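You operate a simulated robot arm through the tools that you are given. There is no shell and no other tool. Be economical: measure what you need, move in short steps, check, and stop when the job is done.

Carry out the task below with a simulated two-armed robot. There is one attempt and no reset: what you move stays moved.

JOB
Switch the yellow meter on, set it to ppm, press HOLD and lay it in the green tray.
Fine: hold the meter while you press its keys; the tray is the one on the steel table.

It is judged by the outcome, as a careful person would: the job done as asked, and still so three seconds after it is handed in. It fails if anything else is knocked over, pushed out of place, dropped, spilled or broken.

ROBOT AND FRAMES
Two 7-joint arms with two-finger parallel grippers on one trunk, on a base that drives. Base frame: it is fixed to the floor where the robot stands at the start and does not move with it; the origin is under the middle of the robot, x ahead of it, y to its left, z up. Lengths are in m, angles in degrees, forces in N, time in s.
The left shoulder is at the start at [0.05, 0.187, 1.135], the right one opposite. With the tool pointing down near the work surface each hand reaches from about 0.1 to 0.66 m from the robot's upright axis, wherever it stands, measured 20 degrees to its own side. Places, roughly: hold key [0.5, -0.1, 0.9]; inside of the green tray [0.9, 0.1, 0.9]; on key [0.5, -0.1, 0.9]; unit key [0.5, 0, 0.9]. Payload 3.43 kg a hand.
The tool frame of a hand sits at the grasp point between the pads (the TCP): z along the fingers, y along the line on which they close. The tips reach 0.03 m beyond it. The gripper opens to 0.094 m. The fingers are 0.028 m wide and 0.01 m thick; the gripper's body (0.05 by 0.096 m) begins 0.055 m behind the TCP.
Orientation is that of the tool frame in the base frame, as a unit quaternion [x, y, z, w]. With the fingers straight down and closing along the base's y, the tool's x points along the base's -x, its y along +y and its z along -z.

CONTROLS
- The arms move only by the tool move_arm. It takes "left_rows", "right_rows" or both (then of equal length, played together; a hand with none holds still); each is a list of rows, each an object of numbers (a shift or turn left out is 0, a gripper value left out holds the last): "tx", "ty", "tz": the shift along the tool's x, y, z in cm; "rx", "ry", "rz": the turn, a rotation vector about the tool's x, y, z in degrees; "gripper": the gripper command, from -1 (fully open) to 1 (shut), values between in proportion. In form: [{"tx": .., "ty": .., "tz": .., "rx": .., "ry": .., "rz": .., "gripper": ..}, ...]. A call has 1 to 12 rows; each row shifts and turns the commanded pose from where the row before left it, along the tool's axes as they then stand. Each row takes 0.2 s and may step no farther than 0.05 m and 8.6 degrees from the row before; otherwise, or with a gripper value out of range, the whole call is refused. A pose out of reach is approached as far as the arm can. The call stops where the force on the tool passes 80 N (or 10 N more than at its start, if that is more) or the arm is blocked; 0.2 s more then pass. Each finger travels about 0.153 m/s and halts on what it meets, pressing with about 37 N; the grip force reading is that of the motor and also rises with nothing between the fingers. The clock runs only during rows and for 0.2 s after the last one: add rows that do not move to give the fingers time. It gives the time, the measured TCP pose, the force on the tool (base axes), the opening and the grip force at its end, in the units of the frame above (readings bear some noise), with the torque about the TCP (base axes, N m) and any sound that the robot's microphone picked up.
- Cameras (640 x 400 px; columns grow to the right, rows downward): "scene" is now at [0.149, 0.0042, 1.3108]; the picture's right is [0.04, -1.00, 0.00], its down [-0.45, -0.02, -0.89] and it looks along [0.89, 0.04, -0.45] (base axes); focal length 230 px, centre (320, 200). "left" rides on the left gripper at [0.076, -0.014, -0.102] in its tool frame; the picture's right is [0.18, 0.98, 0.00], its down [-0.75, 0.14, -0.64] and it looks along [-0.63, 0.12, 0.77] (tool axes); focal length 243 px, centre (320, 200). "right" rides on the right gripper at [0.076, 0.014, -0.103] in its tool frame; the picture's right is [-0.18, 0.98, 0.00], its down [-0.75, -0.14, -0.64] and it looks along [-0.63, -0.12, 0.77] (tool axes); focal length 243 px, centre (320, 200). There is no depth. A picture from a camera that has moved, and an enlarged one, comes with that camera's place and axes in the base frame and with its lens.
- capture(camera): a new picture of that camera. It takes no simulated time.
- raise_lower(by): slides the trunk up (or, below 0, down) by that many m; the arms and the scene camera ride with it, the base frame stays. It gives what a move gives, with no picture.
- drive_base(legs): drives the robot by 1 to 6 legs, each [ahead, left, turn to the left] in m, m and degrees, along the robot's own axes; the way and the turn of a leg run together, so that a leg with both is an arc; at most 1.5 m and 180 degrees a leg. The arms and the cameras ride along, it lands a little off, and it stops where it bumps. It gives what a move gives.
- head_to(pan, tilt): turns the head with the scene camera to pan (to the left, within 80 degrees either way) and tilt (down, from -29 to 69), counted from straight ahead of the robot. It gives what a move gives.
- zoom(camera, box): a new picture of the part [left, top, right, bottom] of that camera's present view, enlarged. It takes no simulated time.
- close_job(): hands the job in; it is judged then, once.

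Go step by step. Nothing tells you exact positions but the pictures and the camera data: compare them with the known pose of the tool, close in by small moves and look again before you grip or let go. The budget is 120 turns and 88 pictures, counting those below and the enlarged ones. Unless the task says otherwise, let go and move clear before handing in, and close with one line.

The tools are called after ">>>" by a JSON object that holds its "api" and its "payload". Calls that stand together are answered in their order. move_arm: Moves the arms, as the interface text tells. Its arguments: {"type":"object","properties":{"left_rows":{"type":"array","items":{"type":"object","properties":{"tx":{"type":"number"},"ty":{"type":"number"},"tz":{"type":"number"},"rx":{"type":"number"},"ry":{"type":"number"},"rz":{"type":"number"},"gripper":{"type":"number"}}}},"right_rows":{"type":"array","items":{"type":"object","properties":{"tx":{"type":"number"},"ty":{"type":"number"},"tz":{"type":"number"},"rx":{"type":"number"},"ry":{"type":"number"},"rz":{"type":"number"},"gripper":{"type":"number"}}}}},"required":[]} The other tools are called the same way: raise_lower (by) slides the trunk up or down; drive_base (legs) drives the base; head_to (pan, tilt) turns the head that bears the scene camera; capture (camera) takes a picture; zoom (camera, box) takes an enlarged picture of a part of a camera's view; close_job () hands the job in.

At the start:

```text
t: 0.0
left_eef_pos: [0.3815, 0.1314, 1.1772]
left_tool_rot: [-0.001, 1.0, -0.001, 0.001]
left_force: [-0.1, 0.3, -0.7]
left_moment: [-0.02, 0.03, -0.02]
left_grip_width: 0.0939
left_gripper_force: 0.0
right_eef_pos: [0.3172, -0.1291, 1.2042]
right_tool_rot: [0.0, 1.0, 0.0, 0.0]
right_force: [-0.1, 0.6, -0.4]
right_moment: [0.0, -0.02, 0.0]
right_grip_width: 0.0941
right_gripper_force: 0.0
trunk travel left (down, up): [-0.35, 0.082]
robot x, y, heading: [-0.0016, -0.0005, 0.2]
head pan, tilt: [2.3, 26.6]
```

scene: 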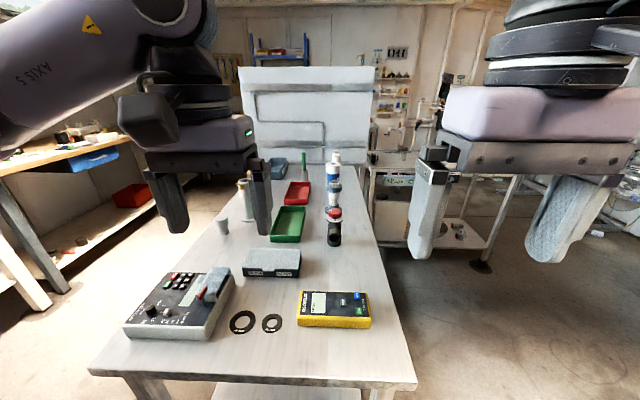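
right: 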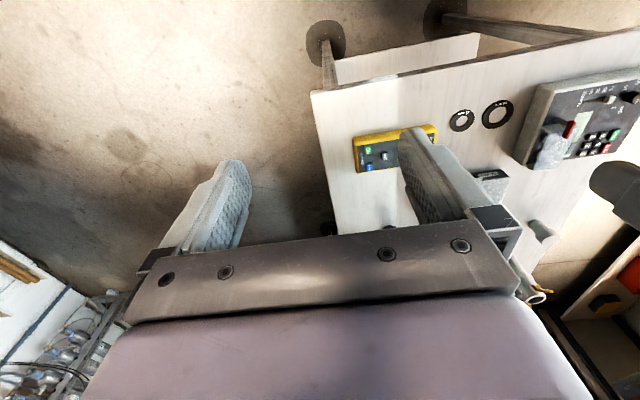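
left: 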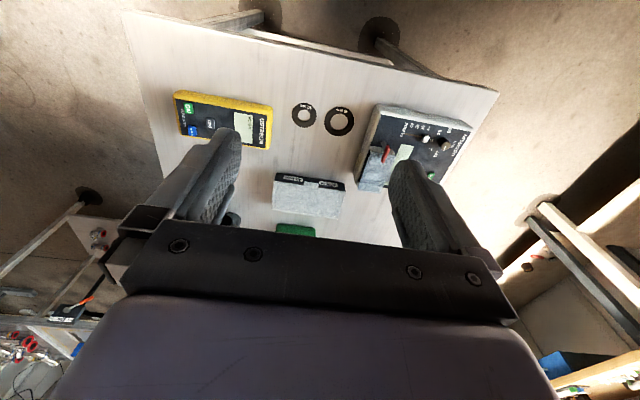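

I see a yellow meter on the near right of the steel table, and a green tray farther on in the middle. I'll zoom in on the meter and the tray.

>>> {"api": "zoom", "payload": {"camera": "scene", "box": [280, 270, 400, 345]}}

>>> {"api": "zoom", "payload": {"camera": "left", "box": [160, 80, 288, 160]}}

>>> {"api": "zoom", "payload": {"camera": "scene", "box": [220, 130, 380, 290]}}

```text
5.33 times, centred on (340, 308) of scene
camera zoom: at [0.149, 0.0042, 1.3108], right [0.04, -1.0, 0.0], down [-0.45, -0.02, -0.89], along [0.89, 0.04, -0.45], focal length 1227 px, centre (213, -373)
```

zoom: 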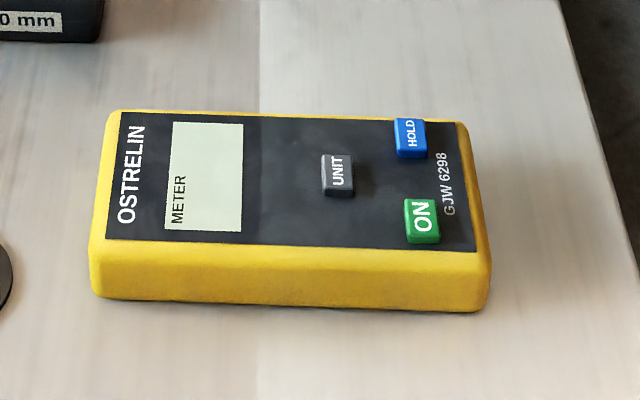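

```text
5.00 times, centred on (224, 120) of left
camera zoom: at [0.3062, 0.1169, 1.2794], right [-0.19, 0.98, 0.0], down [0.75, 0.14, 0.64], along [0.63, 0.12, -0.77], focal length 1213 px, centre (800, 600)
```

zoom: 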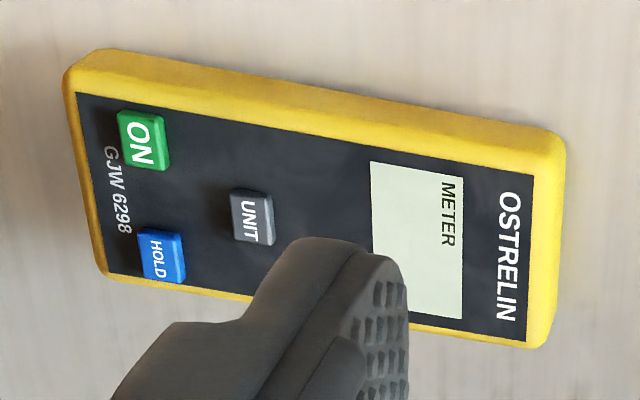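

```text
2.50 times, centred on (300, 210) of scene
camera zoom: at [0.149, 0.0042, 1.3108], right [0.04, -1.0, 0.0], down [-0.45, -0.02, -0.89], along [0.89, 0.04, -0.45], focal length 575 px, centre (370, 175)
```

zoom: 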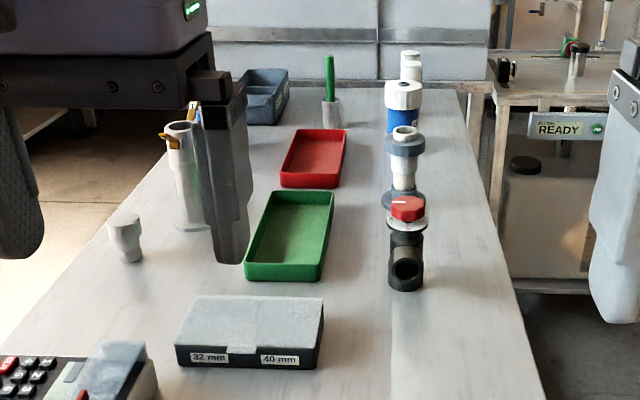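

The meter lies about x 0.473–0.536, y −0.088–0.067, with its top near z 0.877. ON is near (0.482, −0.065), UNIT near (0.504, −0.032) and HOLD near (0.524, −0.064). I'll turn both hands so they close along base x, with their cameras facing outward and the right gripper shut.

>>> {"api": "move_arm", "payload": {"left_rows": [{"rz": 8.18}, {"rz": 8.18}, {"rz": 8.18}, {"rz": 8.18}, {"rz": 8.18}, {"rz": 8.18}, {"rz": 8.18}, {"rz": 8.18}, {"rz": 8.18}, {"rz": 8.18}, {"rz": 8.18}], "right_rows": [{"rz": -8.18, "gripper": 1}, {"rz": -8.18}, {"rz": -8.18}, {"rz": -8.18}, {"rz": -8.18}, {"rz": -8.18}, {"rz": -8.18}, {"rz": -8.18}, {"rz": -8.18}, {"rz": -8.18}, {"rz": -8.18}]}}

```text
t: 2.4
left_eef_pos: [0.3042, 0.0982, 1.1519]
left_tool_rot: [0.706, 0.709, 0.0, 0.001]
left_force: [-0.4, -0.7, -0.1]
left_moment: [-0.01, 0.0, 0.03]
left_grip_width: 0.0938
left_gripper_force: 0.1
left hand out of reach, approached as far as the arm can: row 9, 10, 11
right_eef_pos: [0.2833, -0.1128, 1.1889]
right_tool_rot: [-0.707, 0.707, 0.001, 0.001]
right_force: [0.6, -0.1, 0.2]
right_moment: [-0.04, -0.02, 0.0]
right_grip_width: 0.0002
right_gripper_force: 32.6
right hand out of reach, approached as far as the arm can: row 10, 11
trunk travel left (down, up): [-0.35, 0.082]
robot x, y, heading: [-0.0025, -0.0006, 0.0]
head pan, tilt: [2.3, 26.6]
```

Both hands have turned, held back a little by reach at this height. Next I'll lower them and bring the left hand over the meter's display end.

>>> {"api": "move_arm", "payload": {"left_rows": [{"tz": 4}, {"tz": 4}, {"tz": 4}, {"tx": -1.5, "ty": 2.5}, {"tx": -1.5, "ty": 2.5}, {"tx": -1.5, "ty": 2.5}, {"tx": -1, "ty": 2.5}, {}], "right_rows": [{"tz": 4}, {"tz": 4}, {"tz": 4}, {}, {}, {}, {}, {}]}}

>>> {"api": "capture", "payload": {"camera": "scene"}}

>>> {"api": "capture", "payload": {"camera": "left"}}

```text
t: 4.2
left_eef_pos: [0.312, 0.0926, 1.0319]
left_tool_rot: [0.706, 0.708, -0.001, 0.001]
left_force: [0.1, 0.3, 0.4]
left_moment: [0.01, 0.01, 0.02]
left_grip_width: 0.0937
left_gripper_force: 0.1
left hand out of reach, approached as far as the arm can: row 4, 5, 6, 7
right_eef_pos: [0.2839, -0.1128, 1.0672]
right_tool_rot: [-0.707, 0.707, 0.0, 0.001]
right_force: [0.0, -0.1, 0.5]
right_moment: [-0.01, 0.0, 0.0]
right_grip_width: 0.0
right_gripper_force: 33.4
trunk travel left (down, up): [-0.35, 0.082]
robot x, y, heading: [-0.002, 0.0066, 0.1]
head pan, tilt: [2.3, 26.6]
```

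```text
81 pictures are left
camera scene: at [0.149, 0.0042, 1.3108], right [0.04, -1.0, 0.0], down [-0.45, -0.02, -0.89], along [0.89, 0.04, -0.45], focal length 230 px, centre (320, 200)
```

scene: 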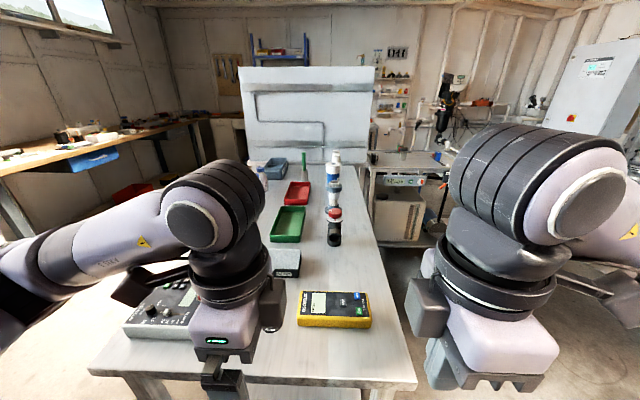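

```text
80 pictures are left
camera left: at [0.298, 0.1681, 1.1351], right [0.98, 0.19, 0.0], down [0.14, -0.75, 0.64], along [0.12, -0.63, -0.77], focal length 243 px, centre (320, 200)
```

left: 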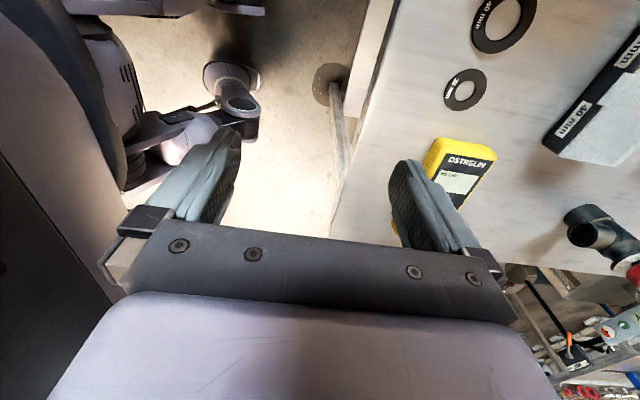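

The left hand's wrist limit keeps it from holding a 90° turn farther ahead. I'll shift the base left and turn it right by about 40°, so the grip needs less wrist turn.

>>> {"api": "drive_base", "payload": {"legs": [[0, 0.3, 0], [0, 0, -40]]}}

>>> {"api": "capture", "payload": {"camera": "scene"}}

```text
t: 9.3
left_eef_pos: [0.299, 0.1811, 1.0331]
left_tool_rot: [0.904, 0.427, -0.001, 0.001]
left_force: [-0.2, -1.1, 0.3]
left_moment: [-0.02, -0.01, -0.02]
left_grip_width: 0.0938
left_gripper_force: 0.1
right_eef_pos: [0.1467, 0.0401, 1.066]
right_tool_rot: [-0.425, 0.905, 0.0, 0.0]
right_force: [-0.2, -0.6, -0.6]
right_moment: [-0.01, 0.01, -0.01]
right_grip_width: 0.0002
right_gripper_force: 33.3
trunk travel left (down, up): [-0.35, 0.082]
robot x, y, heading: [0.0016, 0.3045, -39.5]
head pan, tilt: [2.3, 26.6]
```

```text
79 pictures are left
camera scene: at [0.1171, 0.2169, 1.3108], right [-0.61, -0.79, 0.0], down [-0.36, 0.27, -0.89], along [0.71, -0.54, -0.45], focal length 230 px, centre (320, 200)
```

scene: 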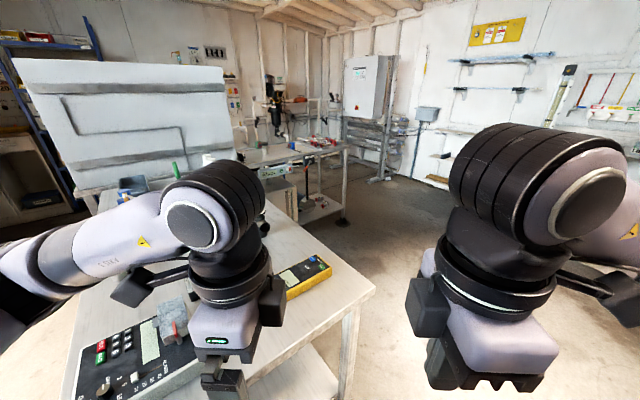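

The robot now stands at (0, 0.30) with heading −40°. I'll unwind the left hand's turn and see where it lands.

>>> {"api": "move_arm", "payload": {"left_rows": [{"rz": -7.9}, {"rz": -7.9}, {"rz": -7.9}, {"rz": -7.9}, {"rz": -7.9}, {}]}}

```text
t: 10.8
left_eef_pos: [0.2992, 0.1809, 1.0337]
left_tool_rot: [0.707, 0.708, -0.001, 0.0]
left_force: [0.6, 0.6, 0.1]
left_moment: [0.03, -0.01, 0.01]
left_grip_width: 0.0941
left_gripper_force: 0.0
right_eef_pos: [0.1472, 0.0421, 1.0668]
right_tool_rot: [-0.426, 0.905, 0.0, -0.001]
right_force: [0.6, 0.1, -0.2]
right_moment: [0.02, 0.03, 0.01]
right_grip_width: 0.0
right_gripper_force: 32.9
trunk travel left (down, up): [-0.35, 0.082]
robot x, y, heading: [-0.0012, 0.3094, -39.7]
head pan, tilt: [2.3, 26.6]
```

The left hand now closes along base x. I'll move it over the display end of the meter.

>>> {"api": "move_arm", "payload": {"left_rows": [{"tx": -2.75, "ty": 4.1}, {"tx": -2.75, "ty": 4.1}, {"tx": -2.75, "ty": 4.1}, {"tx": -2.75, "ty": 4.1}, {"tx": -2.75, "ty": 4.0, "tz": 1}, {"tz": 2}, {}]}}

>>> {"api": "capture", "payload": {"camera": "left"}}

>>> {"api": "capture", "payload": {"camera": "scene"}}

```text
t: 12.3
left_eef_pos: [0.4559, 0.0735, 1.0073]
left_tool_rot: [0.708, 0.706, -0.001, 0.0]
left_force: [0.8, 0.1, -0.5]
left_moment: [0.0, 0.0, -0.01]
left_grip_width: 0.0942
left_gripper_force: 0.1
left hand out of reach, approached as far as the arm can: row 4, 5
right_eef_pos: [0.1463, 0.0412, 1.0679]
right_tool_rot: [-0.425, 0.905, -0.001, 0.0]
right_force: [0.4, 0.4, 0.5]
right_moment: [0.01, 0.0, 0.02]
right_grip_width: 0.0
right_gripper_force: 33.3
trunk travel left (down, up): [-0.35, 0.082]
robot x, y, heading: [-0.001, 0.3098, -39.6]
head pan, tilt: [2.3, 26.6]
```

```text
78 pictures are left
camera left: at [0.4433, 0.1489, 1.1101], right [0.98, 0.18, 0.0], down [0.14, -0.75, 0.64], along [0.12, -0.63, -0.77], focal length 243 px, centre (320, 200)
```

left: 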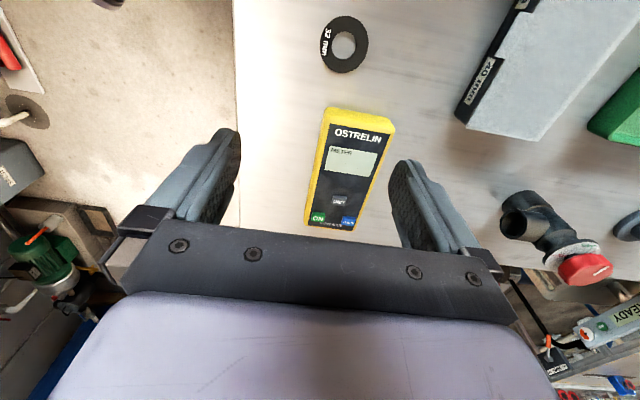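

```text
77 pictures are left
camera scene: at [0.1171, 0.217, 1.3108], right [-0.61, -0.79, 0.0], down [-0.36, 0.27, -0.89], along [0.71, -0.54, -0.45], focal length 230 px, centre (320, 200)
```

scene: 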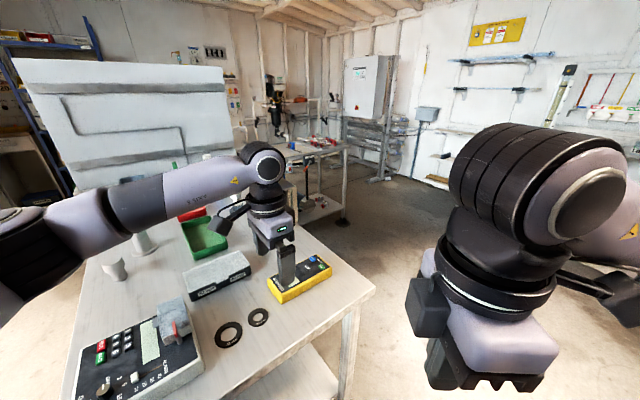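

The left hand is still at its yaw limit, so I need more base rotation. I'll look down first to check the clearance between base and table.

>>> {"api": "head_to", "payload": {"pan": 25, "tilt": 69}}

>>> {"api": "capture", "payload": {"camera": "scene"}}

```text
t: 13.4
left_eef_pos: [0.4574, 0.0738, 1.0065]
left_tool_rot: [0.707, 0.708, -0.001, 0.001]
left_force: [0.5, 0.2, -0.2]
left_moment: [0.01, 0.0, -0.02]
left_grip_width: 0.0939
left_gripper_force: 0.1
right_eef_pos: [0.1456, 0.0412, 1.0672]
right_tool_rot: [-0.426, 0.905, 0.001, 0.0]
right_force: [-0.6, 0.5, -0.2]
right_moment: [0.03, 0.01, 0.01]
right_grip_width: 0.0001
right_gripper_force: 32.9
trunk travel left (down, up): [-0.35, 0.082]
robot x, y, heading: [0.0029, 0.3079, -39.6]
head pan, tilt: [25.0, 68.8]
```

```text
76 pictures are left
camera scene: at [0.0984, 0.2585, 1.2539], right [-0.25, -0.97, 0.0], down [-0.9, 0.24, -0.36], along [0.35, -0.09, -0.93], focal length 230 px, centre (320, 200)
```

scene: 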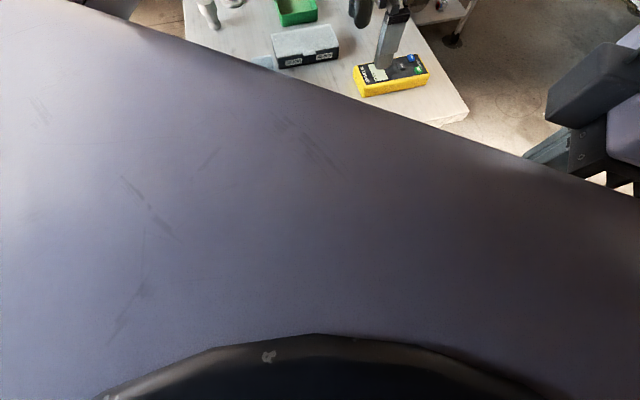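

The torso hides the base, but a small move is enough: driving 5 cm ahead brings the left hand right over the display end.

>>> {"api": "drive_base", "payload": {"legs": [[0.055, 0, 0]]}}

>>> {"api": "head_to", "payload": {"pan": 10, "tilt": 45}}

>>> {"api": "capture", "payload": {"camera": "left"}}

>>> {"api": "capture", "payload": {"camera": "scene"}}

```text
t: 14.4
left_eef_pos: [0.5004, 0.0368, 1.0069]
left_tool_rot: [0.707, 0.707, -0.001, 0.0]
left_force: [0.8, -0.3, 0.4]
left_moment: [0.05, 0.01, -0.01]
left_grip_width: 0.0941
left_gripper_force: 0.0
right_eef_pos: [0.1896, 0.0052, 1.0673]
right_tool_rot: [-0.425, 0.905, 0.001, 0.0]
right_force: [0.1, -0.4, -1.0]
right_moment: [0.02, 0.02, -0.01]
right_grip_width: 0.0
right_gripper_force: 32.7
trunk travel left (down, up): [-0.35, 0.082]
robot x, y, heading: [0.0414, 0.2747, -39.7]
head pan, tilt: [25.0, 68.8]
```

```text
t: 15.3
left_eef_pos: [0.4997, 0.0382, 1.0077]
left_tool_rot: [0.707, 0.707, -0.001, 0.001]
left_force: [-1.1, -0.8, 0.0]
left_moment: [0.01, 0.0, 0.01]
left_grip_width: 0.094
left_gripper_force: 0.0
right_eef_pos: [0.1896, 0.0064, 1.0673]
right_tool_rot: [-0.425, 0.905, 0.0, 0.0]
right_force: [-0.7, -0.4, -0.1]
right_moment: [0.0, -0.01, 0.03]
right_grip_width: 0.0001
right_gripper_force: 32.9
trunk travel left (down, up): [-0.35, 0.082]
robot x, y, heading: [0.0424, 0.2742, -39.8]
head pan, tilt: [10.0, 45.0]
```

```text
75 pictures are left
camera left: at [0.4861, 0.1134, 1.1102], right [0.98, 0.18, 0.0], down [0.14, -0.75, 0.64], along [0.12, -0.63, -0.77], focal length 243 px, centre (320, 200)
```

left: 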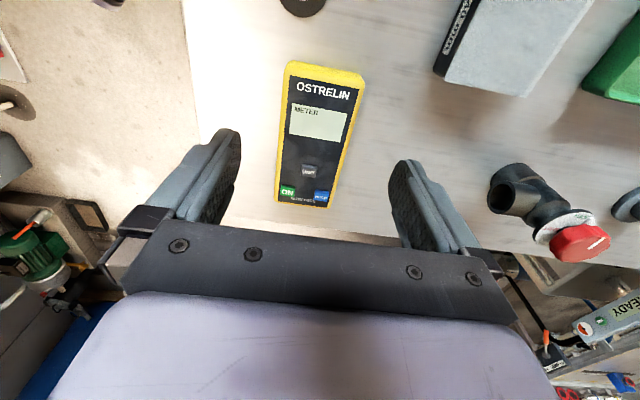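

```text
74 pictures are left
camera scene: at [0.1578, 0.197, 1.2826], right [-0.49, -0.87, 0.0], down [-0.62, 0.35, -0.71], along [0.61, -0.35, -0.71], focal length 230 px, centre (320, 200)
```

scene: 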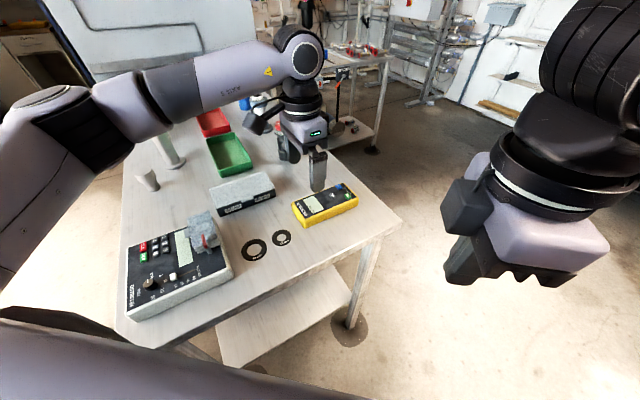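

The left hand at (0.500, 0.038) straddles the meter, whose centre is near x 0.503. I'll descend and grip.

>>> {"api": "move_arm", "payload": {"left_rows": [{"tz": 3, "ty": 0.3}, {"tz": 3}, {"tz": 3}, {"tz": 2}, {}]}}

>>> {"api": "capture", "payload": {"camera": "left"}}

```text
t: 16.5
left_eef_pos: [0.503, 0.0394, 0.9279]
left_tool_rot: [0.707, 0.707, 0.0, 0.001]
left_force: [0.0, 0.8, 0.1]
left_moment: [-0.01, 0.0, 0.0]
left_grip_width: 0.0941
left_gripper_force: 0.0
left hand out of reach, approached as far as the arm can: row 1, 2
right_eef_pos: [0.1893, 0.0072, 1.0674]
right_tool_rot: [-0.425, 0.905, -0.001, 0.0]
right_force: [0.2, -0.5, -0.2]
right_moment: [0.01, 0.02, 0.01]
right_grip_width: 0.0
right_gripper_force: 33.1
trunk travel left (down, up): [-0.35, 0.082]
robot x, y, heading: [0.0454, 0.2758, -39.5]
head pan, tilt: [10.0, 45.0]
```

```text
73 pictures are left
camera left: at [0.4885, 0.1152, 1.0297], right [0.98, 0.18, 0.0], down [0.14, -0.75, 0.64], along [0.12, -0.63, -0.77], focal length 243 px, centre (320, 200)
```

left: 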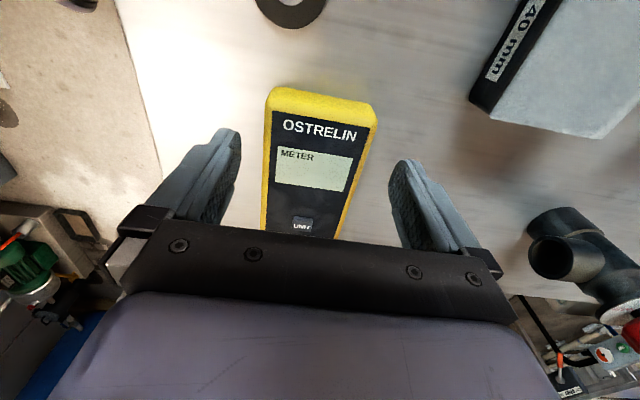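

The fingers clear both sides of the meter. I'll go down 4.3 cm more and close.

>>> {"api": "move_arm", "payload": {"left_rows": [{"tz": 2}, {"tz": 1.5}, {"tz": 0.8}, {}]}}

>>> {"api": "capture", "payload": {"camera": "left"}}

```text
t: 17.5
left_eef_pos: [0.5016, 0.0403, 0.8929]
left_tool_rot: [0.706, 0.708, 0.0, 0.0]
left_force: [0.2, 0.1, 0.0]
left_moment: [-0.03, 0.02, 0.03]
left_grip_width: 0.0942
left_gripper_force: 0.0
left hand out of reach, approached as far as the arm can: row 3
right_eef_pos: [0.1883, 0.0048, 1.0679]
right_tool_rot: [-0.425, 0.905, 0.0, 0.0]
right_force: [-0.6, 0.1, -0.1]
right_moment: [0.02, -0.04, 0.02]
right_grip_width: 0.0001
right_gripper_force: 33.3
trunk travel left (down, up): [-0.35, 0.082]
robot x, y, heading: [0.0444, 0.2749, -39.7]
head pan, tilt: [10.0, 45.0]
```

```text
72 pictures are left
camera left: at [0.4882, 0.1156, 0.9944], right [0.98, 0.19, 0.0], down [0.14, -0.75, 0.64], along [0.12, -0.63, -0.77], focal length 243 px, centre (320, 200)
```

left: 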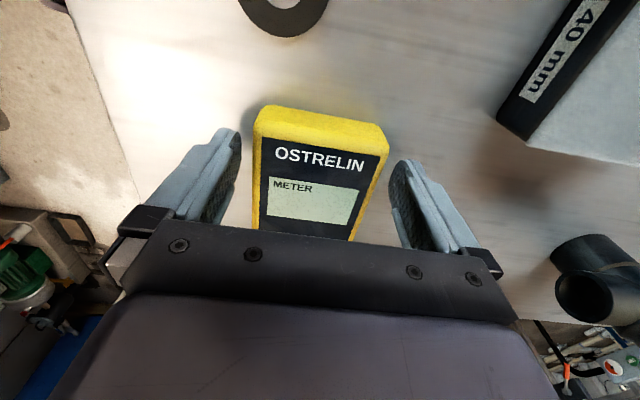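

The hand stops at z 0.893 on its reach limit. I'll lower the trunk 7 mm, then close.

>>> {"api": "raise_lower", "payload": {"by": -0.007}}

>>> {"api": "move_arm", "payload": {"left_rows": [{"gripper": 0.4}, {"gripper": 1}, {}, {}]}}

>>> {"api": "capture", "payload": {"camera": "left"}}

>>> {"api": "capture", "payload": {"camera": "scene"}}

```text
t: 18.0
left_eef_pos: [0.5019, 0.0402, 0.8854]
left_tool_rot: [0.707, 0.708, -0.001, 0.001]
left_force: [0.3, -0.8, 0.7]
left_moment: [0.02, 0.01, -0.02]
left_grip_width: 0.094
left_gripper_force: 0.1
right_eef_pos: [0.1891, 0.0072, 1.0595]
right_tool_rot: [-0.425, 0.905, 0.0, 0.0]
right_force: [-0.4, -0.4, -0.1]
right_moment: [-0.01, -0.05, -0.02]
right_grip_width: 0.0
right_gripper_force: 33.4
trunk travel left (down, up): [-0.343, 0.089]
robot x, y, heading: [0.0436, 0.2758, -39.7]
head pan, tilt: [10.0, 45.0]
```

```text
t: 19.0
left_eef_pos: [0.502, 0.0395, 0.8873]
left_tool_rot: [0.706, 0.708, -0.001, 0.002]
left_force: [1.2, -2.0, 16.1]
left_moment: [0.26, 0.56, -0.02]
left_grip_width: 0.0736
left_gripper_force: 36.2
right_eef_pos: [0.1885, 0.0056, 1.0623]
right_tool_rot: [-0.425, 0.905, 0.0, 0.002]
right_force: [0.3, 0.2, 0.3]
right_moment: [0.01, 0.0, 0.01]
right_grip_width: 0.0
right_gripper_force: 32.3
trunk travel left (down, up): [-0.343, 0.089]
robot x, y, heading: [0.042, 0.2746, -40.0]
head pan, tilt: [10.0, 45.0]
```

```text
71 pictures are left
camera left: at [0.4877, 0.1155, 0.9889], right [0.98, 0.19, 0.0], down [0.14, -0.75, 0.65], along [0.12, -0.63, -0.76], focal length 243 px, centre (320, 200)
```

left: 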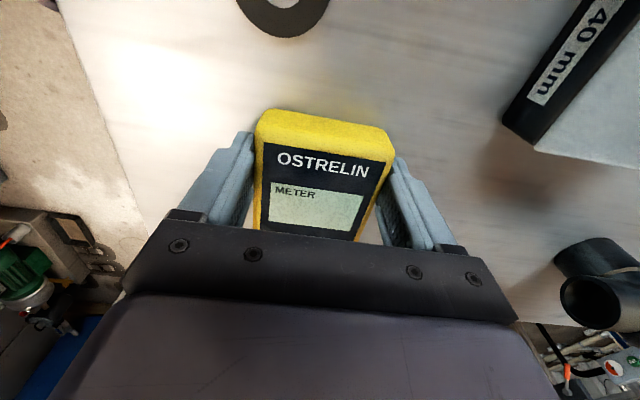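

```text
70 pictures are left
camera scene: at [0.1569, 0.1973, 1.276], right [-0.49, -0.87, 0.0], down [-0.61, 0.35, -0.71], along [0.62, -0.35, -0.71], focal length 230 px, centre (320, 200)
```

scene: 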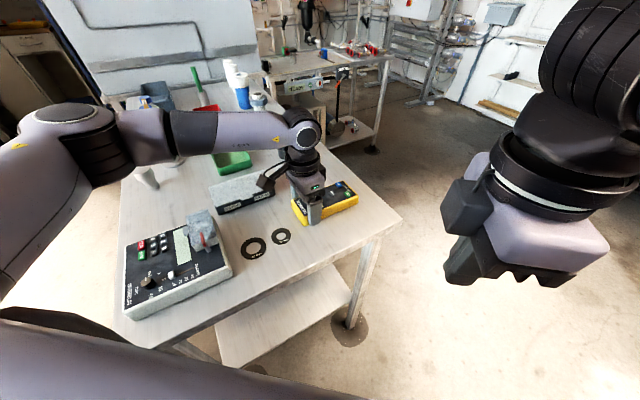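

The meter is gripped, with an opening of 0.074. Next I'll turn the right hand to a near-neutral yaw and tilt it so its body leans away from the left gripper.

>>> {"api": "move_arm", "payload": {"right_rows": [{"rz": 8.3}, {"rz": 8.3}, {"rz": 8.3}, {"rz": 8.3}, {"rz": 8.3}, {"rz": 8.3}, {"rx": -7.4}, {"rx": -7.4}, {"rx": -7.4}, {}]}}

```text
t: 21.2
left_eef_pos: [0.4999, 0.0398, 0.8871]
left_tool_rot: [0.707, 0.708, -0.001, 0.002]
left_force: [3.3, -2.6, 20.7]
left_moment: [-0.15, 0.58, 0.14]
left_grip_width: 0.0736
left_gripper_force: 37.0
right_eef_pos: [0.1893, 0.0058, 1.0617]
right_tool_rot: [-0.004, 0.981, 0.194, 0.0]
right_force: [0.5, 0.6, -0.1]
right_moment: [-0.01, 0.0, -0.01]
right_grip_width: 0.0002
right_gripper_force: 32.8
trunk travel left (down, up): [-0.343, 0.089]
robot x, y, heading: [0.0412, 0.2743, -39.9]
head pan, tilt: [10.0, 45.0]
```

The right tool leans about 22° with its tips toward +y. I'll bring it above the ON key at about z 1.0.

>>> {"api": "move_arm", "payload": {"right_rows": [{"tx": -4.19, "ty": -1.33, "tz": 0.38}, {"tx": -4.19, "ty": -1.33, "tz": 0.38}, {"tx": -4.19, "ty": -1.33, "tz": 0.38}, {"tx": -4.19, "ty": -1.33, "tz": 0.38}, {"tx": -4.19, "ty": -1.33, "tz": 0.38}, {"tx": -4.19, "ty": -1.33, "tz": 0.38}, {"tx": -4.19, "ty": -1.33, "tz": 0.38}, {}]}}

>>> {"api": "capture", "payload": {"camera": "scene"}}

>>> {"api": "capture", "payload": {"camera": "right"}}

```text
t: 23.0
left_eef_pos: [0.5009, 0.0406, 0.8867]
left_tool_rot: [0.707, 0.707, -0.001, 0.002]
left_force: [2.3, -2.2, 20.6]
left_moment: [0.13, 0.58, -0.1]
left_grip_width: 0.0735
left_gripper_force: 37.4
right_eef_pos: [0.4399, -0.0563, 1.0087]
right_tool_rot: [-0.005, 0.981, 0.191, -0.001]
right_force: [-0.3, -0.2, 0.1]
right_moment: [0.03, 0.03, 0.01]
right_grip_width: 0.0001
right_gripper_force: 33.3
right hand out of reach, approached as far as the arm can: row 7
trunk travel left (down, up): [-0.343, 0.089]
robot x, y, heading: [0.0455, 0.2725, -39.7]
head pan, tilt: [10.0, 45.0]
```

```text
69 pictures are left
camera scene: at [0.1565, 0.1975, 1.2759], right [-0.49, -0.87, 0.0], down [-0.61, 0.35, -0.71], along [0.62, -0.35, -0.71], focal length 230 px, centre (320, 200)
```

scene: 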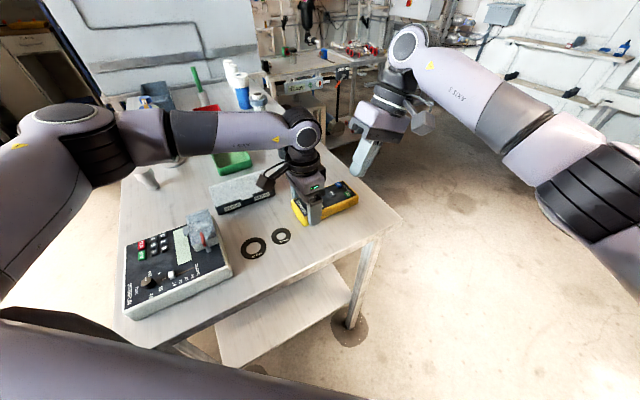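

```text
68 pictures are left
camera right: at [0.363, -0.0843, 1.1091], right [0.17, 0.91, 0.37], down [0.76, -0.37, 0.54], along [0.63, 0.19, -0.75], focal length 243 px, centre (320, 200)
```

right: 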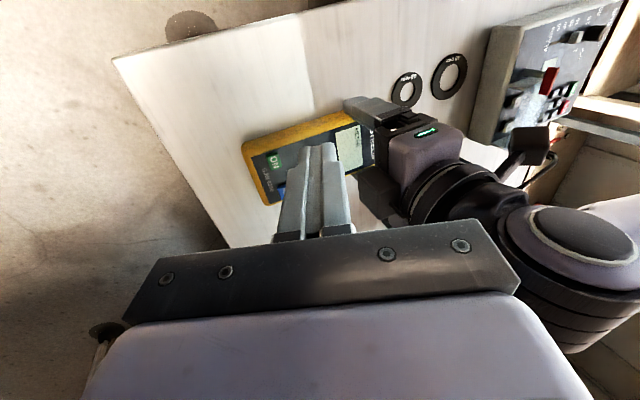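

The right hand falls about 4–9 cm short. I'll back it off, then lift the gripped meter slightly and set it down 8 cm nearer, on clear table.

>>> {"api": "move_arm", "payload": {"right_rows": [{"tx": 2.7, "ty": -2.8, "tz": -1.2}, {"tx": 2.7, "ty": -2.8, "tz": -1.2}, {"tx": 2.7, "ty": -2.8, "tz": -1.2}, {}]}}

>>> {"api": "move_arm", "payload": {"left_rows": [{"tz": -1}, {"tz": -1}, {"ty": -2, "tx": -0.3}, {"ty": -2, "tx": -0.3}, {"ty": -2, "tx": -0.3}, {"ty": -2, "tx": -0.3}, {}]}}

>>> {"api": "capture", "payload": {"camera": "scene"}}

>>> {"api": "capture", "payload": {"camera": "right"}}

```text
t: 24.0
left_eef_pos: [0.5024, 0.0396, 0.8867]
left_tool_rot: [0.707, 0.708, 0.0, 0.002]
left_force: [3.0, -0.6, 20.8]
left_moment: [0.12, 0.62, -0.02]
left_grip_width: 0.0733
left_gripper_force: 36.8
right_eef_pos: [0.3707, -0.1352, 1.0106]
right_tool_rot: [-0.004, 0.981, 0.194, 0.0]
right_force: [-0.4, 0.0, -0.7]
right_moment: [-0.01, -0.01, -0.01]
right_grip_width: 0.0
right_gripper_force: 32.7
right hand out of reach, approached as far as the arm can: row 3
trunk travel left (down, up): [-0.343, 0.089]
robot x, y, heading: [0.041, 0.2758, -39.6]
head pan, tilt: [10.0, 45.0]
```

```text
t: 25.6
left_eef_pos: [0.4228, 0.0264, 0.904]
left_tool_rot: [0.707, 0.707, 0.0, 0.0]
left_force: [0.1, 0.2, -3.5]
left_moment: [0.14, -0.03, -0.05]
left_grip_width: 0.0736
left_gripper_force: 36.5
right_eef_pos: [0.3732, -0.1334, 1.0112]
right_tool_rot: [-0.004, 0.981, 0.194, -0.001]
right_force: [0.4, 0.0, 0.3]
right_moment: [0.0, -0.03, -0.04]
right_grip_width: 0.0001
right_gripper_force: 33.4
trunk travel left (down, up): [-0.343, 0.089]
robot x, y, heading: [0.0438, 0.2746, -39.6]
head pan, tilt: [10.0, 45.0]
```

```text
67 pictures are left
camera scene: at [0.158, 0.1968, 1.2757], right [-0.49, -0.87, 0.0], down [-0.61, 0.35, -0.71], along [0.61, -0.35, -0.71], focal length 230 px, centre (320, 200)
```

scene: 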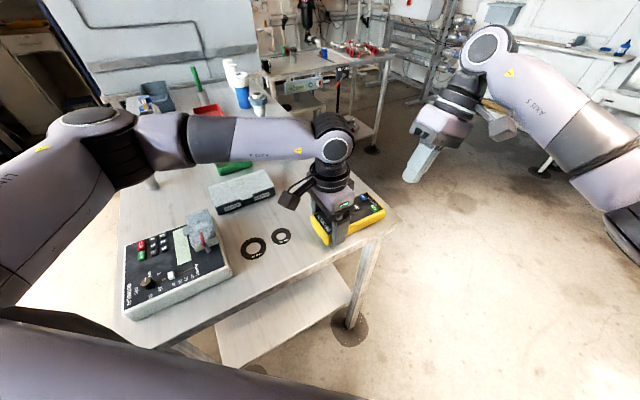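

```text
66 pictures are left
camera right: at [0.2964, -0.1624, 1.1104], right [0.18, 0.91, 0.37], down [0.76, -0.37, 0.54], along [0.63, 0.19, -0.75], focal length 243 px, centre (320, 200)
```

right: 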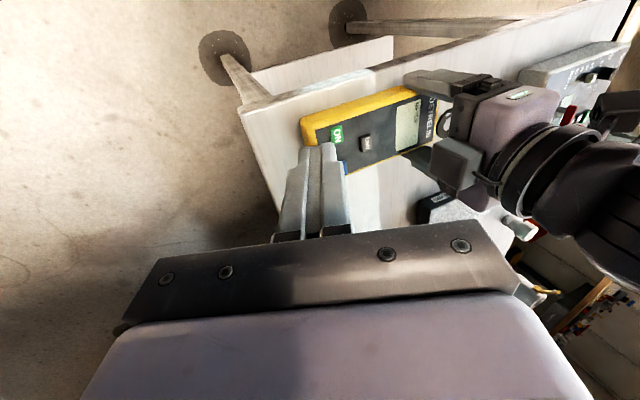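

The meter is lifted and level, 8 cm nearer. I'll set it down.

>>> {"api": "move_arm", "payload": {"left_rows": [{"tz": 0.6}, {"tz": 0.6}, {"tz": 0.5}, {}]}}

>>> {"api": "zoom", "payload": {"camera": "right", "box": [240, 50, 480, 200]}}

>>> {"api": "zoom", "payload": {"camera": "scene", "box": [280, 150, 440, 250]}}

```text
t: 26.6
left_eef_pos: [0.4223, 0.0269, 0.8883]
left_tool_rot: [0.707, 0.707, -0.001, 0.001]
left_force: [0.8, -0.3, -2.5]
left_moment: [0.14, 0.0, 0.04]
left_grip_width: 0.0735
left_gripper_force: 36.8
right_eef_pos: [0.3729, -0.1347, 1.0108]
right_tool_rot: [-0.003, 0.981, 0.193, 0.0]
right_force: [-0.2, -0.5, 0.5]
right_moment: [0.05, 0.01, 0.02]
right_grip_width: 0.0002
right_gripper_force: 33.2
trunk travel left (down, up): [-0.343, 0.089]
robot x, y, heading: [0.0449, 0.2758, -39.7]
head pan, tilt: [10.0, 45.0]
```

```text
2.67 times, centred on (360, 125) of right
camera zoom: at [0.2963, -0.1625, 1.1104], right [0.18, 0.91, 0.37], down [0.76, -0.37, 0.54], along [0.63, 0.19, -0.75], focal length 647 px, centre (213, 400)
```

zoom: 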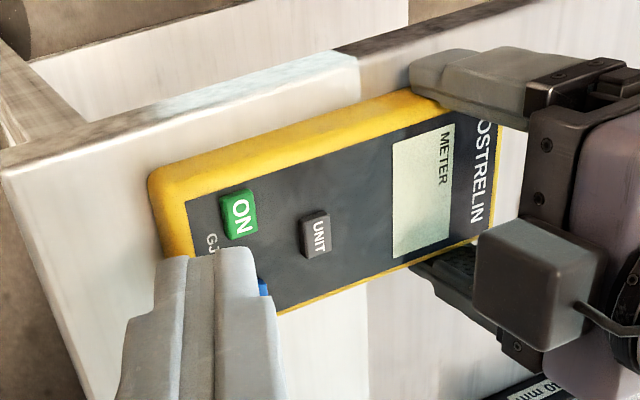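

```text
4.00 times, centred on (360, 200) of scene
camera zoom: at [0.1579, 0.1968, 1.2757], right [-0.49, -0.87, 0.0], down [-0.61, 0.35, -0.71], along [0.61, -0.35, -0.71], focal length 920 px, centre (160, 200)
```

zoom: 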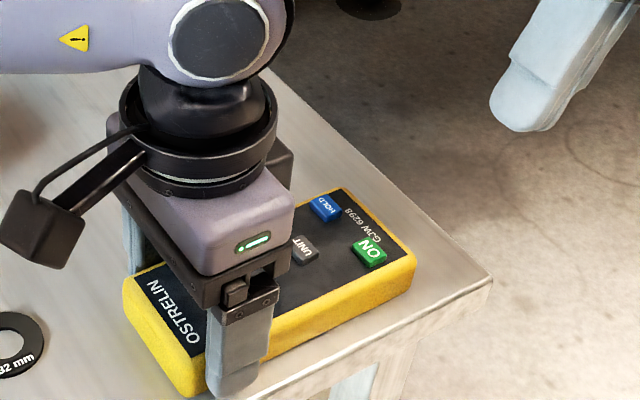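

The meter is about 1–2 mm above the table, and ON computes to (0.402, −0.078). I'll seat the meter and move the right tip to about 4 cm above ON.

>>> {"api": "move_arm", "payload": {"left_rows": [{"tz": 0.3}, {}, {}, {}], "right_rows": [{"tx": -1.5, "ty": 1.3, "tz": 2.5}, {"tx": -1.4, "ty": 1.2, "tz": 2.5}, {"tz": 2.5}, {}]}}

>>> {"api": "zoom", "payload": {"camera": "right", "box": [240, 50, 480, 200]}}

>>> {"api": "zoom", "payload": {"camera": "scene", "box": [280, 150, 440, 250]}}

```text
t: 27.6
left_eef_pos: [0.4219, 0.0267, 0.8875]
left_tool_rot: [0.707, 0.707, -0.001, 0.002]
left_force: [0.3, -0.5, 17.0]
left_moment: [0.56, 0.67, 0.01]
left_grip_width: 0.0735
left_gripper_force: 37.1
right_eef_pos: [0.4011, -0.0826, 0.9495]
right_tool_rot: [-0.004, 0.981, 0.193, 0.0]
right_force: [-0.3, 0.3, -0.5]
right_moment: [0.03, 0.04, 0.0]
right_grip_width: 0.0001
right_gripper_force: 33.1
trunk travel left (down, up): [-0.343, 0.089]
robot x, y, heading: [0.0453, 0.2706, -40.0]
head pan, tilt: [10.0, 45.0]
```

```text
2.67 times, centred on (360, 125) of right
camera zoom: at [0.3252, -0.11, 1.0496], right [0.18, 0.91, 0.37], down [0.76, -0.37, 0.54], along [0.63, 0.19, -0.75], focal length 647 px, centre (213, 400)
```

zoom: 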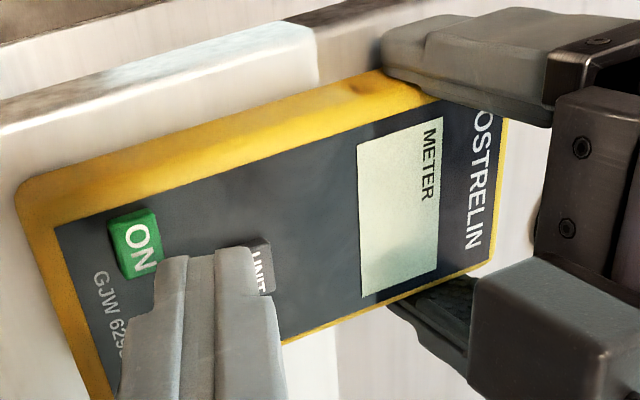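

```text
4.00 times, centred on (360, 200) of scene
camera zoom: at [0.157, 0.1973, 1.276], right [-0.49, -0.87, 0.0], down [-0.61, 0.35, -0.71], along [0.62, -0.35, -0.71], focal length 920 px, centre (160, 200)
```

zoom: 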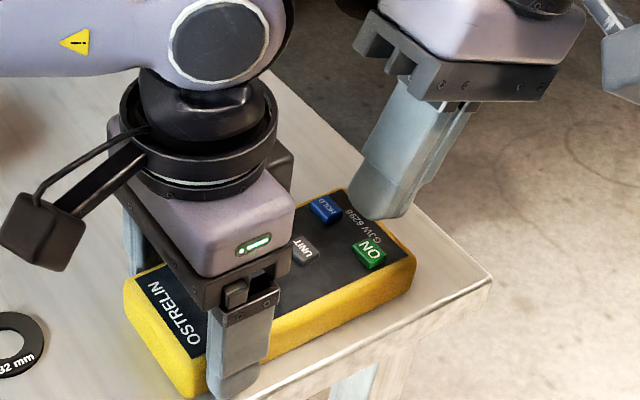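

The tip is aligned with ON. I'll lower it to just above the key.

>>> {"api": "move_arm", "payload": {"right_rows": [{"ty": -0.75, "tz": 0.8}, {"ty": -0.75, "tz": 1.7}, {}]}}

>>> {"api": "zoom", "payload": {"camera": "right", "box": [200, 50, 440, 200]}}

>>> {"api": "zoom", "payload": {"camera": "scene", "box": [320, 170, 400, 220]}}

```text
t: 28.4
left_eef_pos: [0.422, 0.0265, 0.887]
left_tool_rot: [0.707, 0.707, -0.002, 0.002]
left_force: [3.3, -3.3, 21.9]
left_moment: [0.6, 0.64, -0.01]
left_grip_width: 0.0733
left_gripper_force: 37.0
right_eef_pos: [0.4003, -0.0867, 0.9223]
right_tool_rot: [-0.005, 0.981, 0.193, 0.0]
right_force: [0.2, -1.0, 0.7]
right_moment: [0.03, -0.04, -0.01]
right_grip_width: 0.0
right_gripper_force: 32.9
trunk travel left (down, up): [-0.343, 0.089]
robot x, y, heading: [0.0425, 0.2744, -39.6]
head pan, tilt: [10.0, 45.0]
```

```text
2.67 times, centred on (320, 125) of right
camera zoom: at [0.3246, -0.1148, 1.0212], right [0.18, 0.91, 0.37], down [0.76, -0.37, 0.54], along [0.63, 0.19, -0.75], focal length 647 px, centre (320, 400)
```

zoom: 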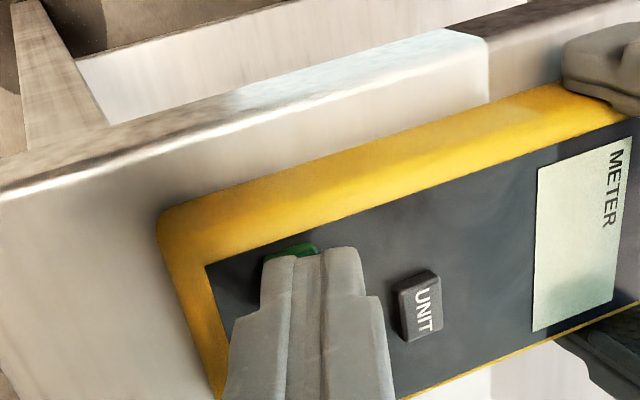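

```text
8.00 times, centred on (360, 195) of scene
camera zoom: at [0.1567, 0.1974, 1.276], right [-0.49, -0.87, 0.0], down [-0.61, 0.35, -0.71], along [0.62, -0.35, -0.71], focal length 1840 px, centre (0, 240)
```

zoom: 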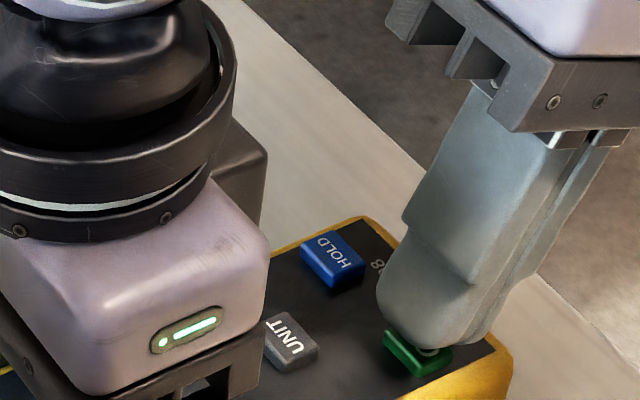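

The tip hangs a few millimetres above ON. I'll press down in small steps.

>>> {"api": "move_arm", "payload": {"right_rows": [{"ty": -0.11, "tz": 0.28}, {"ty": -0.11, "tz": 0.28}, {"ty": -0.08, "tz": 0.19}, {}]}}

>>> {"api": "zoom", "payload": {"camera": "right", "box": [200, 50, 440, 200]}}

```text
t: 29.4
left_eef_pos: [0.4218, 0.026, 0.8869]
left_tool_rot: [0.706, 0.708, -0.001, 0.002]
left_force: [3.7, -4.5, 21.5]
left_moment: [0.25, 0.44, 0.04]
left_grip_width: 0.0736
left_gripper_force: 37.1
right_eef_pos: [0.4006, -0.0898, 0.9153]
right_tool_rot: [-0.001, 0.981, 0.193, 0.0]
right_force: [0.0, 0.1, 3.2]
right_moment: [0.03, -0.05, -0.01]
right_grip_width: 0.0
right_gripper_force: 33.3
trunk travel left (down, up): [-0.343, 0.089]
robot x, y, heading: [0.0428, 0.2704, -39.8]
head pan, tilt: [10.0, 45.0]
heard: click
```

```text
2.67 times, centred on (320, 125) of right
camera zoom: at [0.3245, -0.1158, 1.0151], right [0.18, 0.91, 0.37], down [0.75, -0.37, 0.54], along [0.63, 0.18, -0.75], focal length 647 px, centre (320, 400)
```

zoom: 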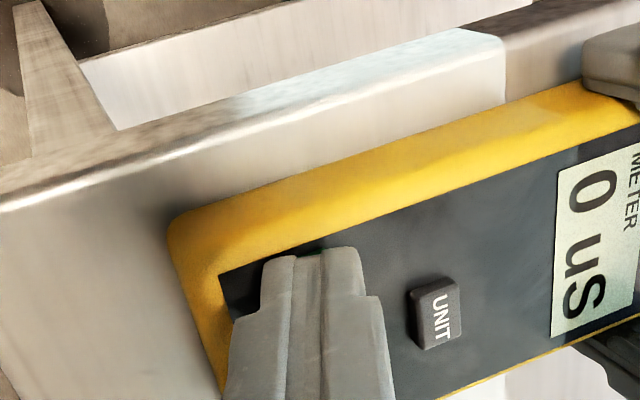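

The meter clicked on and shows "0 uS". I'll lift and move over UNIT.

>>> {"api": "move_arm", "payload": {"right_rows": [{"ty": 0.38, "tz": -0.93}, {"ty": 0.38, "tz": -0.93}, {"tx": -1.1, "ty": 1.5, "tz": 0.63}, {"tx": -1.1, "ty": 1.5, "tz": 0.63}, {}]}}

>>> {"api": "zoom", "payload": {"camera": "right", "box": [200, 50, 440, 200]}}

>>> {"api": "zoom", "payload": {"camera": "scene", "box": [320, 170, 400, 220]}}

```text
t: 30.6
left_eef_pos: [0.4225, 0.0266, 0.8873]
left_tool_rot: [0.706, 0.708, -0.001, 0.002]
left_force: [2.3, -2.2, 23.2]
left_moment: [0.0, 0.4, 0.06]
left_grip_width: 0.0733
left_gripper_force: 37.2
right_eef_pos: [0.4229, -0.0541, 0.9352]
right_tool_rot: [-0.005, 0.981, 0.193, 0.0]
right_force: [-0.5, -1.2, 0.4]
right_moment: [-0.01, 0.02, -0.03]
right_grip_width: 0.0
right_gripper_force: 33.2
trunk travel left (down, up): [-0.343, 0.089]
robot x, y, heading: [0.0426, 0.2751, -39.5]
head pan, tilt: [10.0, 45.0]
```

```text
2.67 times, centred on (320, 125) of right
camera zoom: at [0.348, -0.082, 1.0347], right [0.18, 0.91, 0.37], down [0.76, -0.37, 0.54], along [0.63, 0.19, -0.75], focal length 647 px, centre (320, 400)
```

zoom: 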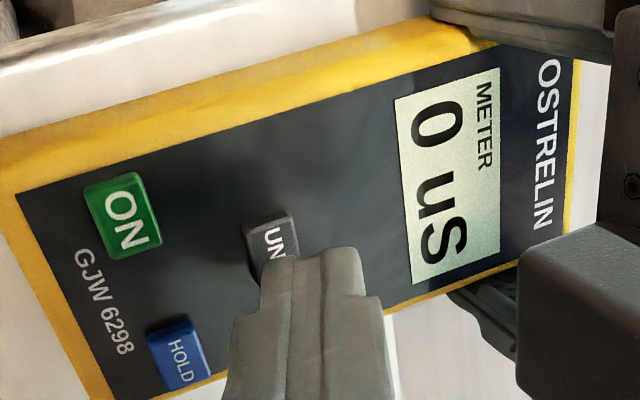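

```text
8.00 times, centred on (360, 195) of scene
camera zoom: at [0.1568, 0.1976, 1.2759], right [-0.49, -0.87, 0.0], down [-0.61, 0.35, -0.71], along [0.62, -0.35, -0.71], focal length 1840 px, centre (0, 240)
```

zoom: 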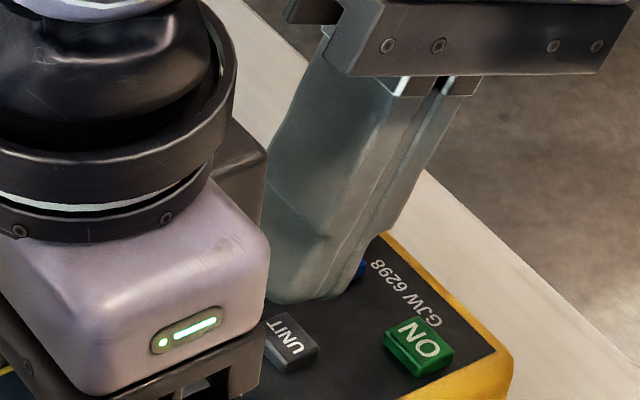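

The tip is above UNIT at about (0.422, −0.047). I'll press once, lift and read the display.

>>> {"api": "move_arm", "payload": {"right_rows": [{"ty": -0.6, "tz": 0.65}, {"ty": -0.23, "tz": 0.57}, {"ty": -0.11, "tz": 0.28}, {"ty": -0.1, "tz": 0.25}, {}]}}

>>> {"api": "zoom", "payload": {"camera": "right", "box": [200, 50, 440, 200]}}

```text
t: 31.8
left_eef_pos: [0.4218, 0.0262, 0.8865]
left_tool_rot: [0.707, 0.707, -0.002, 0.003]
left_force: [3.8, -2.9, 21.0]
left_moment: [0.11, 0.47, 0.04]
left_grip_width: 0.0735
left_gripper_force: 37.2
right_eef_pos: [0.4251, -0.0576, 0.9149]
right_tool_rot: [-0.005, 0.981, 0.192, 0.001]
right_force: [0.7, -1.0, 3.5]
right_moment: [-0.02, 0.0, 0.02]
right_grip_width: 0.0
right_gripper_force: 33.5
trunk travel left (down, up): [-0.343, 0.089]
robot x, y, heading: [0.0437, 0.2776, -39.6]
head pan, tilt: [10.0, 45.0]
heard: click
```

```text
2.67 times, centred on (320, 125) of right
camera zoom: at [0.3469, -0.0856, 1.0144], right [0.18, 0.91, 0.37], down [0.76, -0.37, 0.54], along [0.63, 0.19, -0.75], focal length 647 px, centre (320, 400)
```

zoom: 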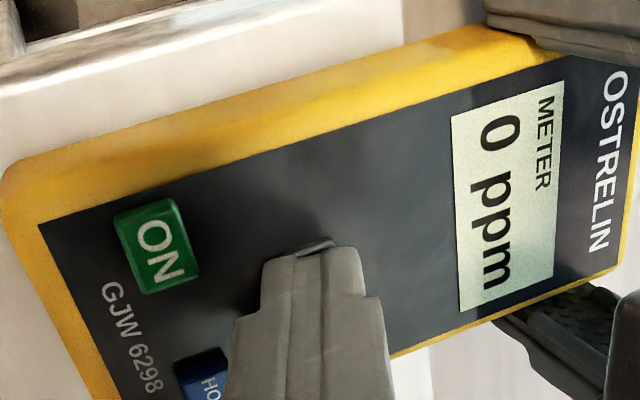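

The display now reads "0 ppm". I'll lift and move over HOLD.

>>> {"api": "move_arm", "payload": {"right_rows": [{"ty": 0.38, "tz": -0.93}, {"ty": 0.57, "tz": -1.37}, {"tx": -0.9, "ty": -1.43, "tz": -0.59}, {"tx": -0.9, "ty": -1.43, "tz": -0.59}, {}]}}

>>> {"api": "zoom", "payload": {"camera": "right", "box": [200, 50, 440, 200]}}

>>> {"api": "zoom", "payload": {"camera": "scene", "box": [320, 170, 400, 220]}}

```text
t: 33.0
left_eef_pos: [0.4227, 0.0269, 0.8871]
left_tool_rot: [0.706, 0.708, -0.002, 0.002]
left_force: [3.6, -1.4, 22.2]
left_moment: [0.16, 0.42, 0.1]
left_grip_width: 0.0738
left_gripper_force: 36.9
right_eef_pos: [0.4271, -0.0665, 0.9395]
right_tool_rot: [-0.004, 0.981, 0.192, 0.0]
right_force: [0.6, 0.7, -0.3]
right_moment: [0.0, 0.0, 0.02]
right_grip_width: 0.0002
right_gripper_force: 33.1
right hand out of reach, approached as far as the arm can: row 3, 4
trunk travel left (down, up): [-0.343, 0.089]
robot x, y, heading: [0.0459, 0.2755, -39.8]
head pan, tilt: [10.0, 45.0]
```

```text
2.67 times, centred on (320, 125) of right
camera zoom: at [0.3512, -0.0934, 1.0392], right [0.18, 0.91, 0.37], down [0.76, -0.37, 0.54], along [0.63, 0.19, -0.75], focal length 647 px, centre (320, 400)
```

zoom: 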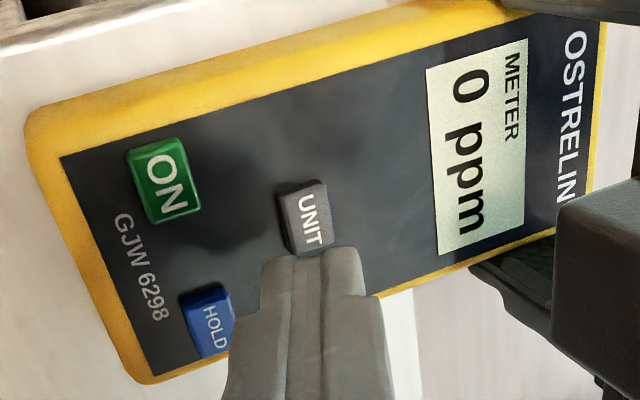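

```text
8.00 times, centred on (360, 195) of scene
camera zoom: at [0.1567, 0.1977, 1.2759], right [-0.49, -0.87, 0.0], down [-0.61, 0.35, -0.71], along [0.62, -0.35, -0.71], focal length 1840 px, centre (0, 240)
```

zoom: 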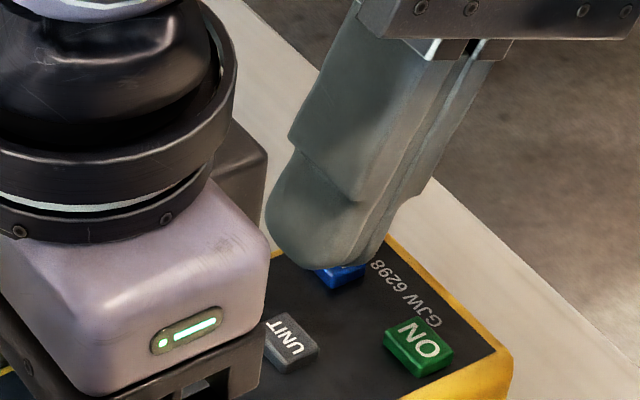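

The right arm is at its reach limit at this yaw. I'll turn the wrist toward its neutral yaw, which should lengthen the reach.

>>> {"api": "move_arm", "payload": {"right_rows": [{"rz": 8}, {"rz": 8}, {"rz": 8}, {}]}}

```text
t: 34.0
left_eef_pos: [0.4215, 0.0273, 0.8875]
left_tool_rot: [0.706, 0.709, -0.001, 0.002]
left_force: [1.1, -0.9, 22.8]
left_moment: [0.21, 0.4, 0.05]
left_grip_width: 0.0735
left_gripper_force: 37.2
right_eef_pos: [0.4281, -0.0664, 0.94]
right_tool_rot: [0.201, 0.961, 0.188, -0.04]
right_force: [-0.8, 0.2, 0.6]
right_moment: [0.02, 0.0, 0.0]
right_grip_width: 0.0
right_gripper_force: 32.8
trunk travel left (down, up): [-0.343, 0.089]
robot x, y, heading: [0.0442, 0.2696, -39.9]
head pan, tilt: [10.0, 45.0]
```

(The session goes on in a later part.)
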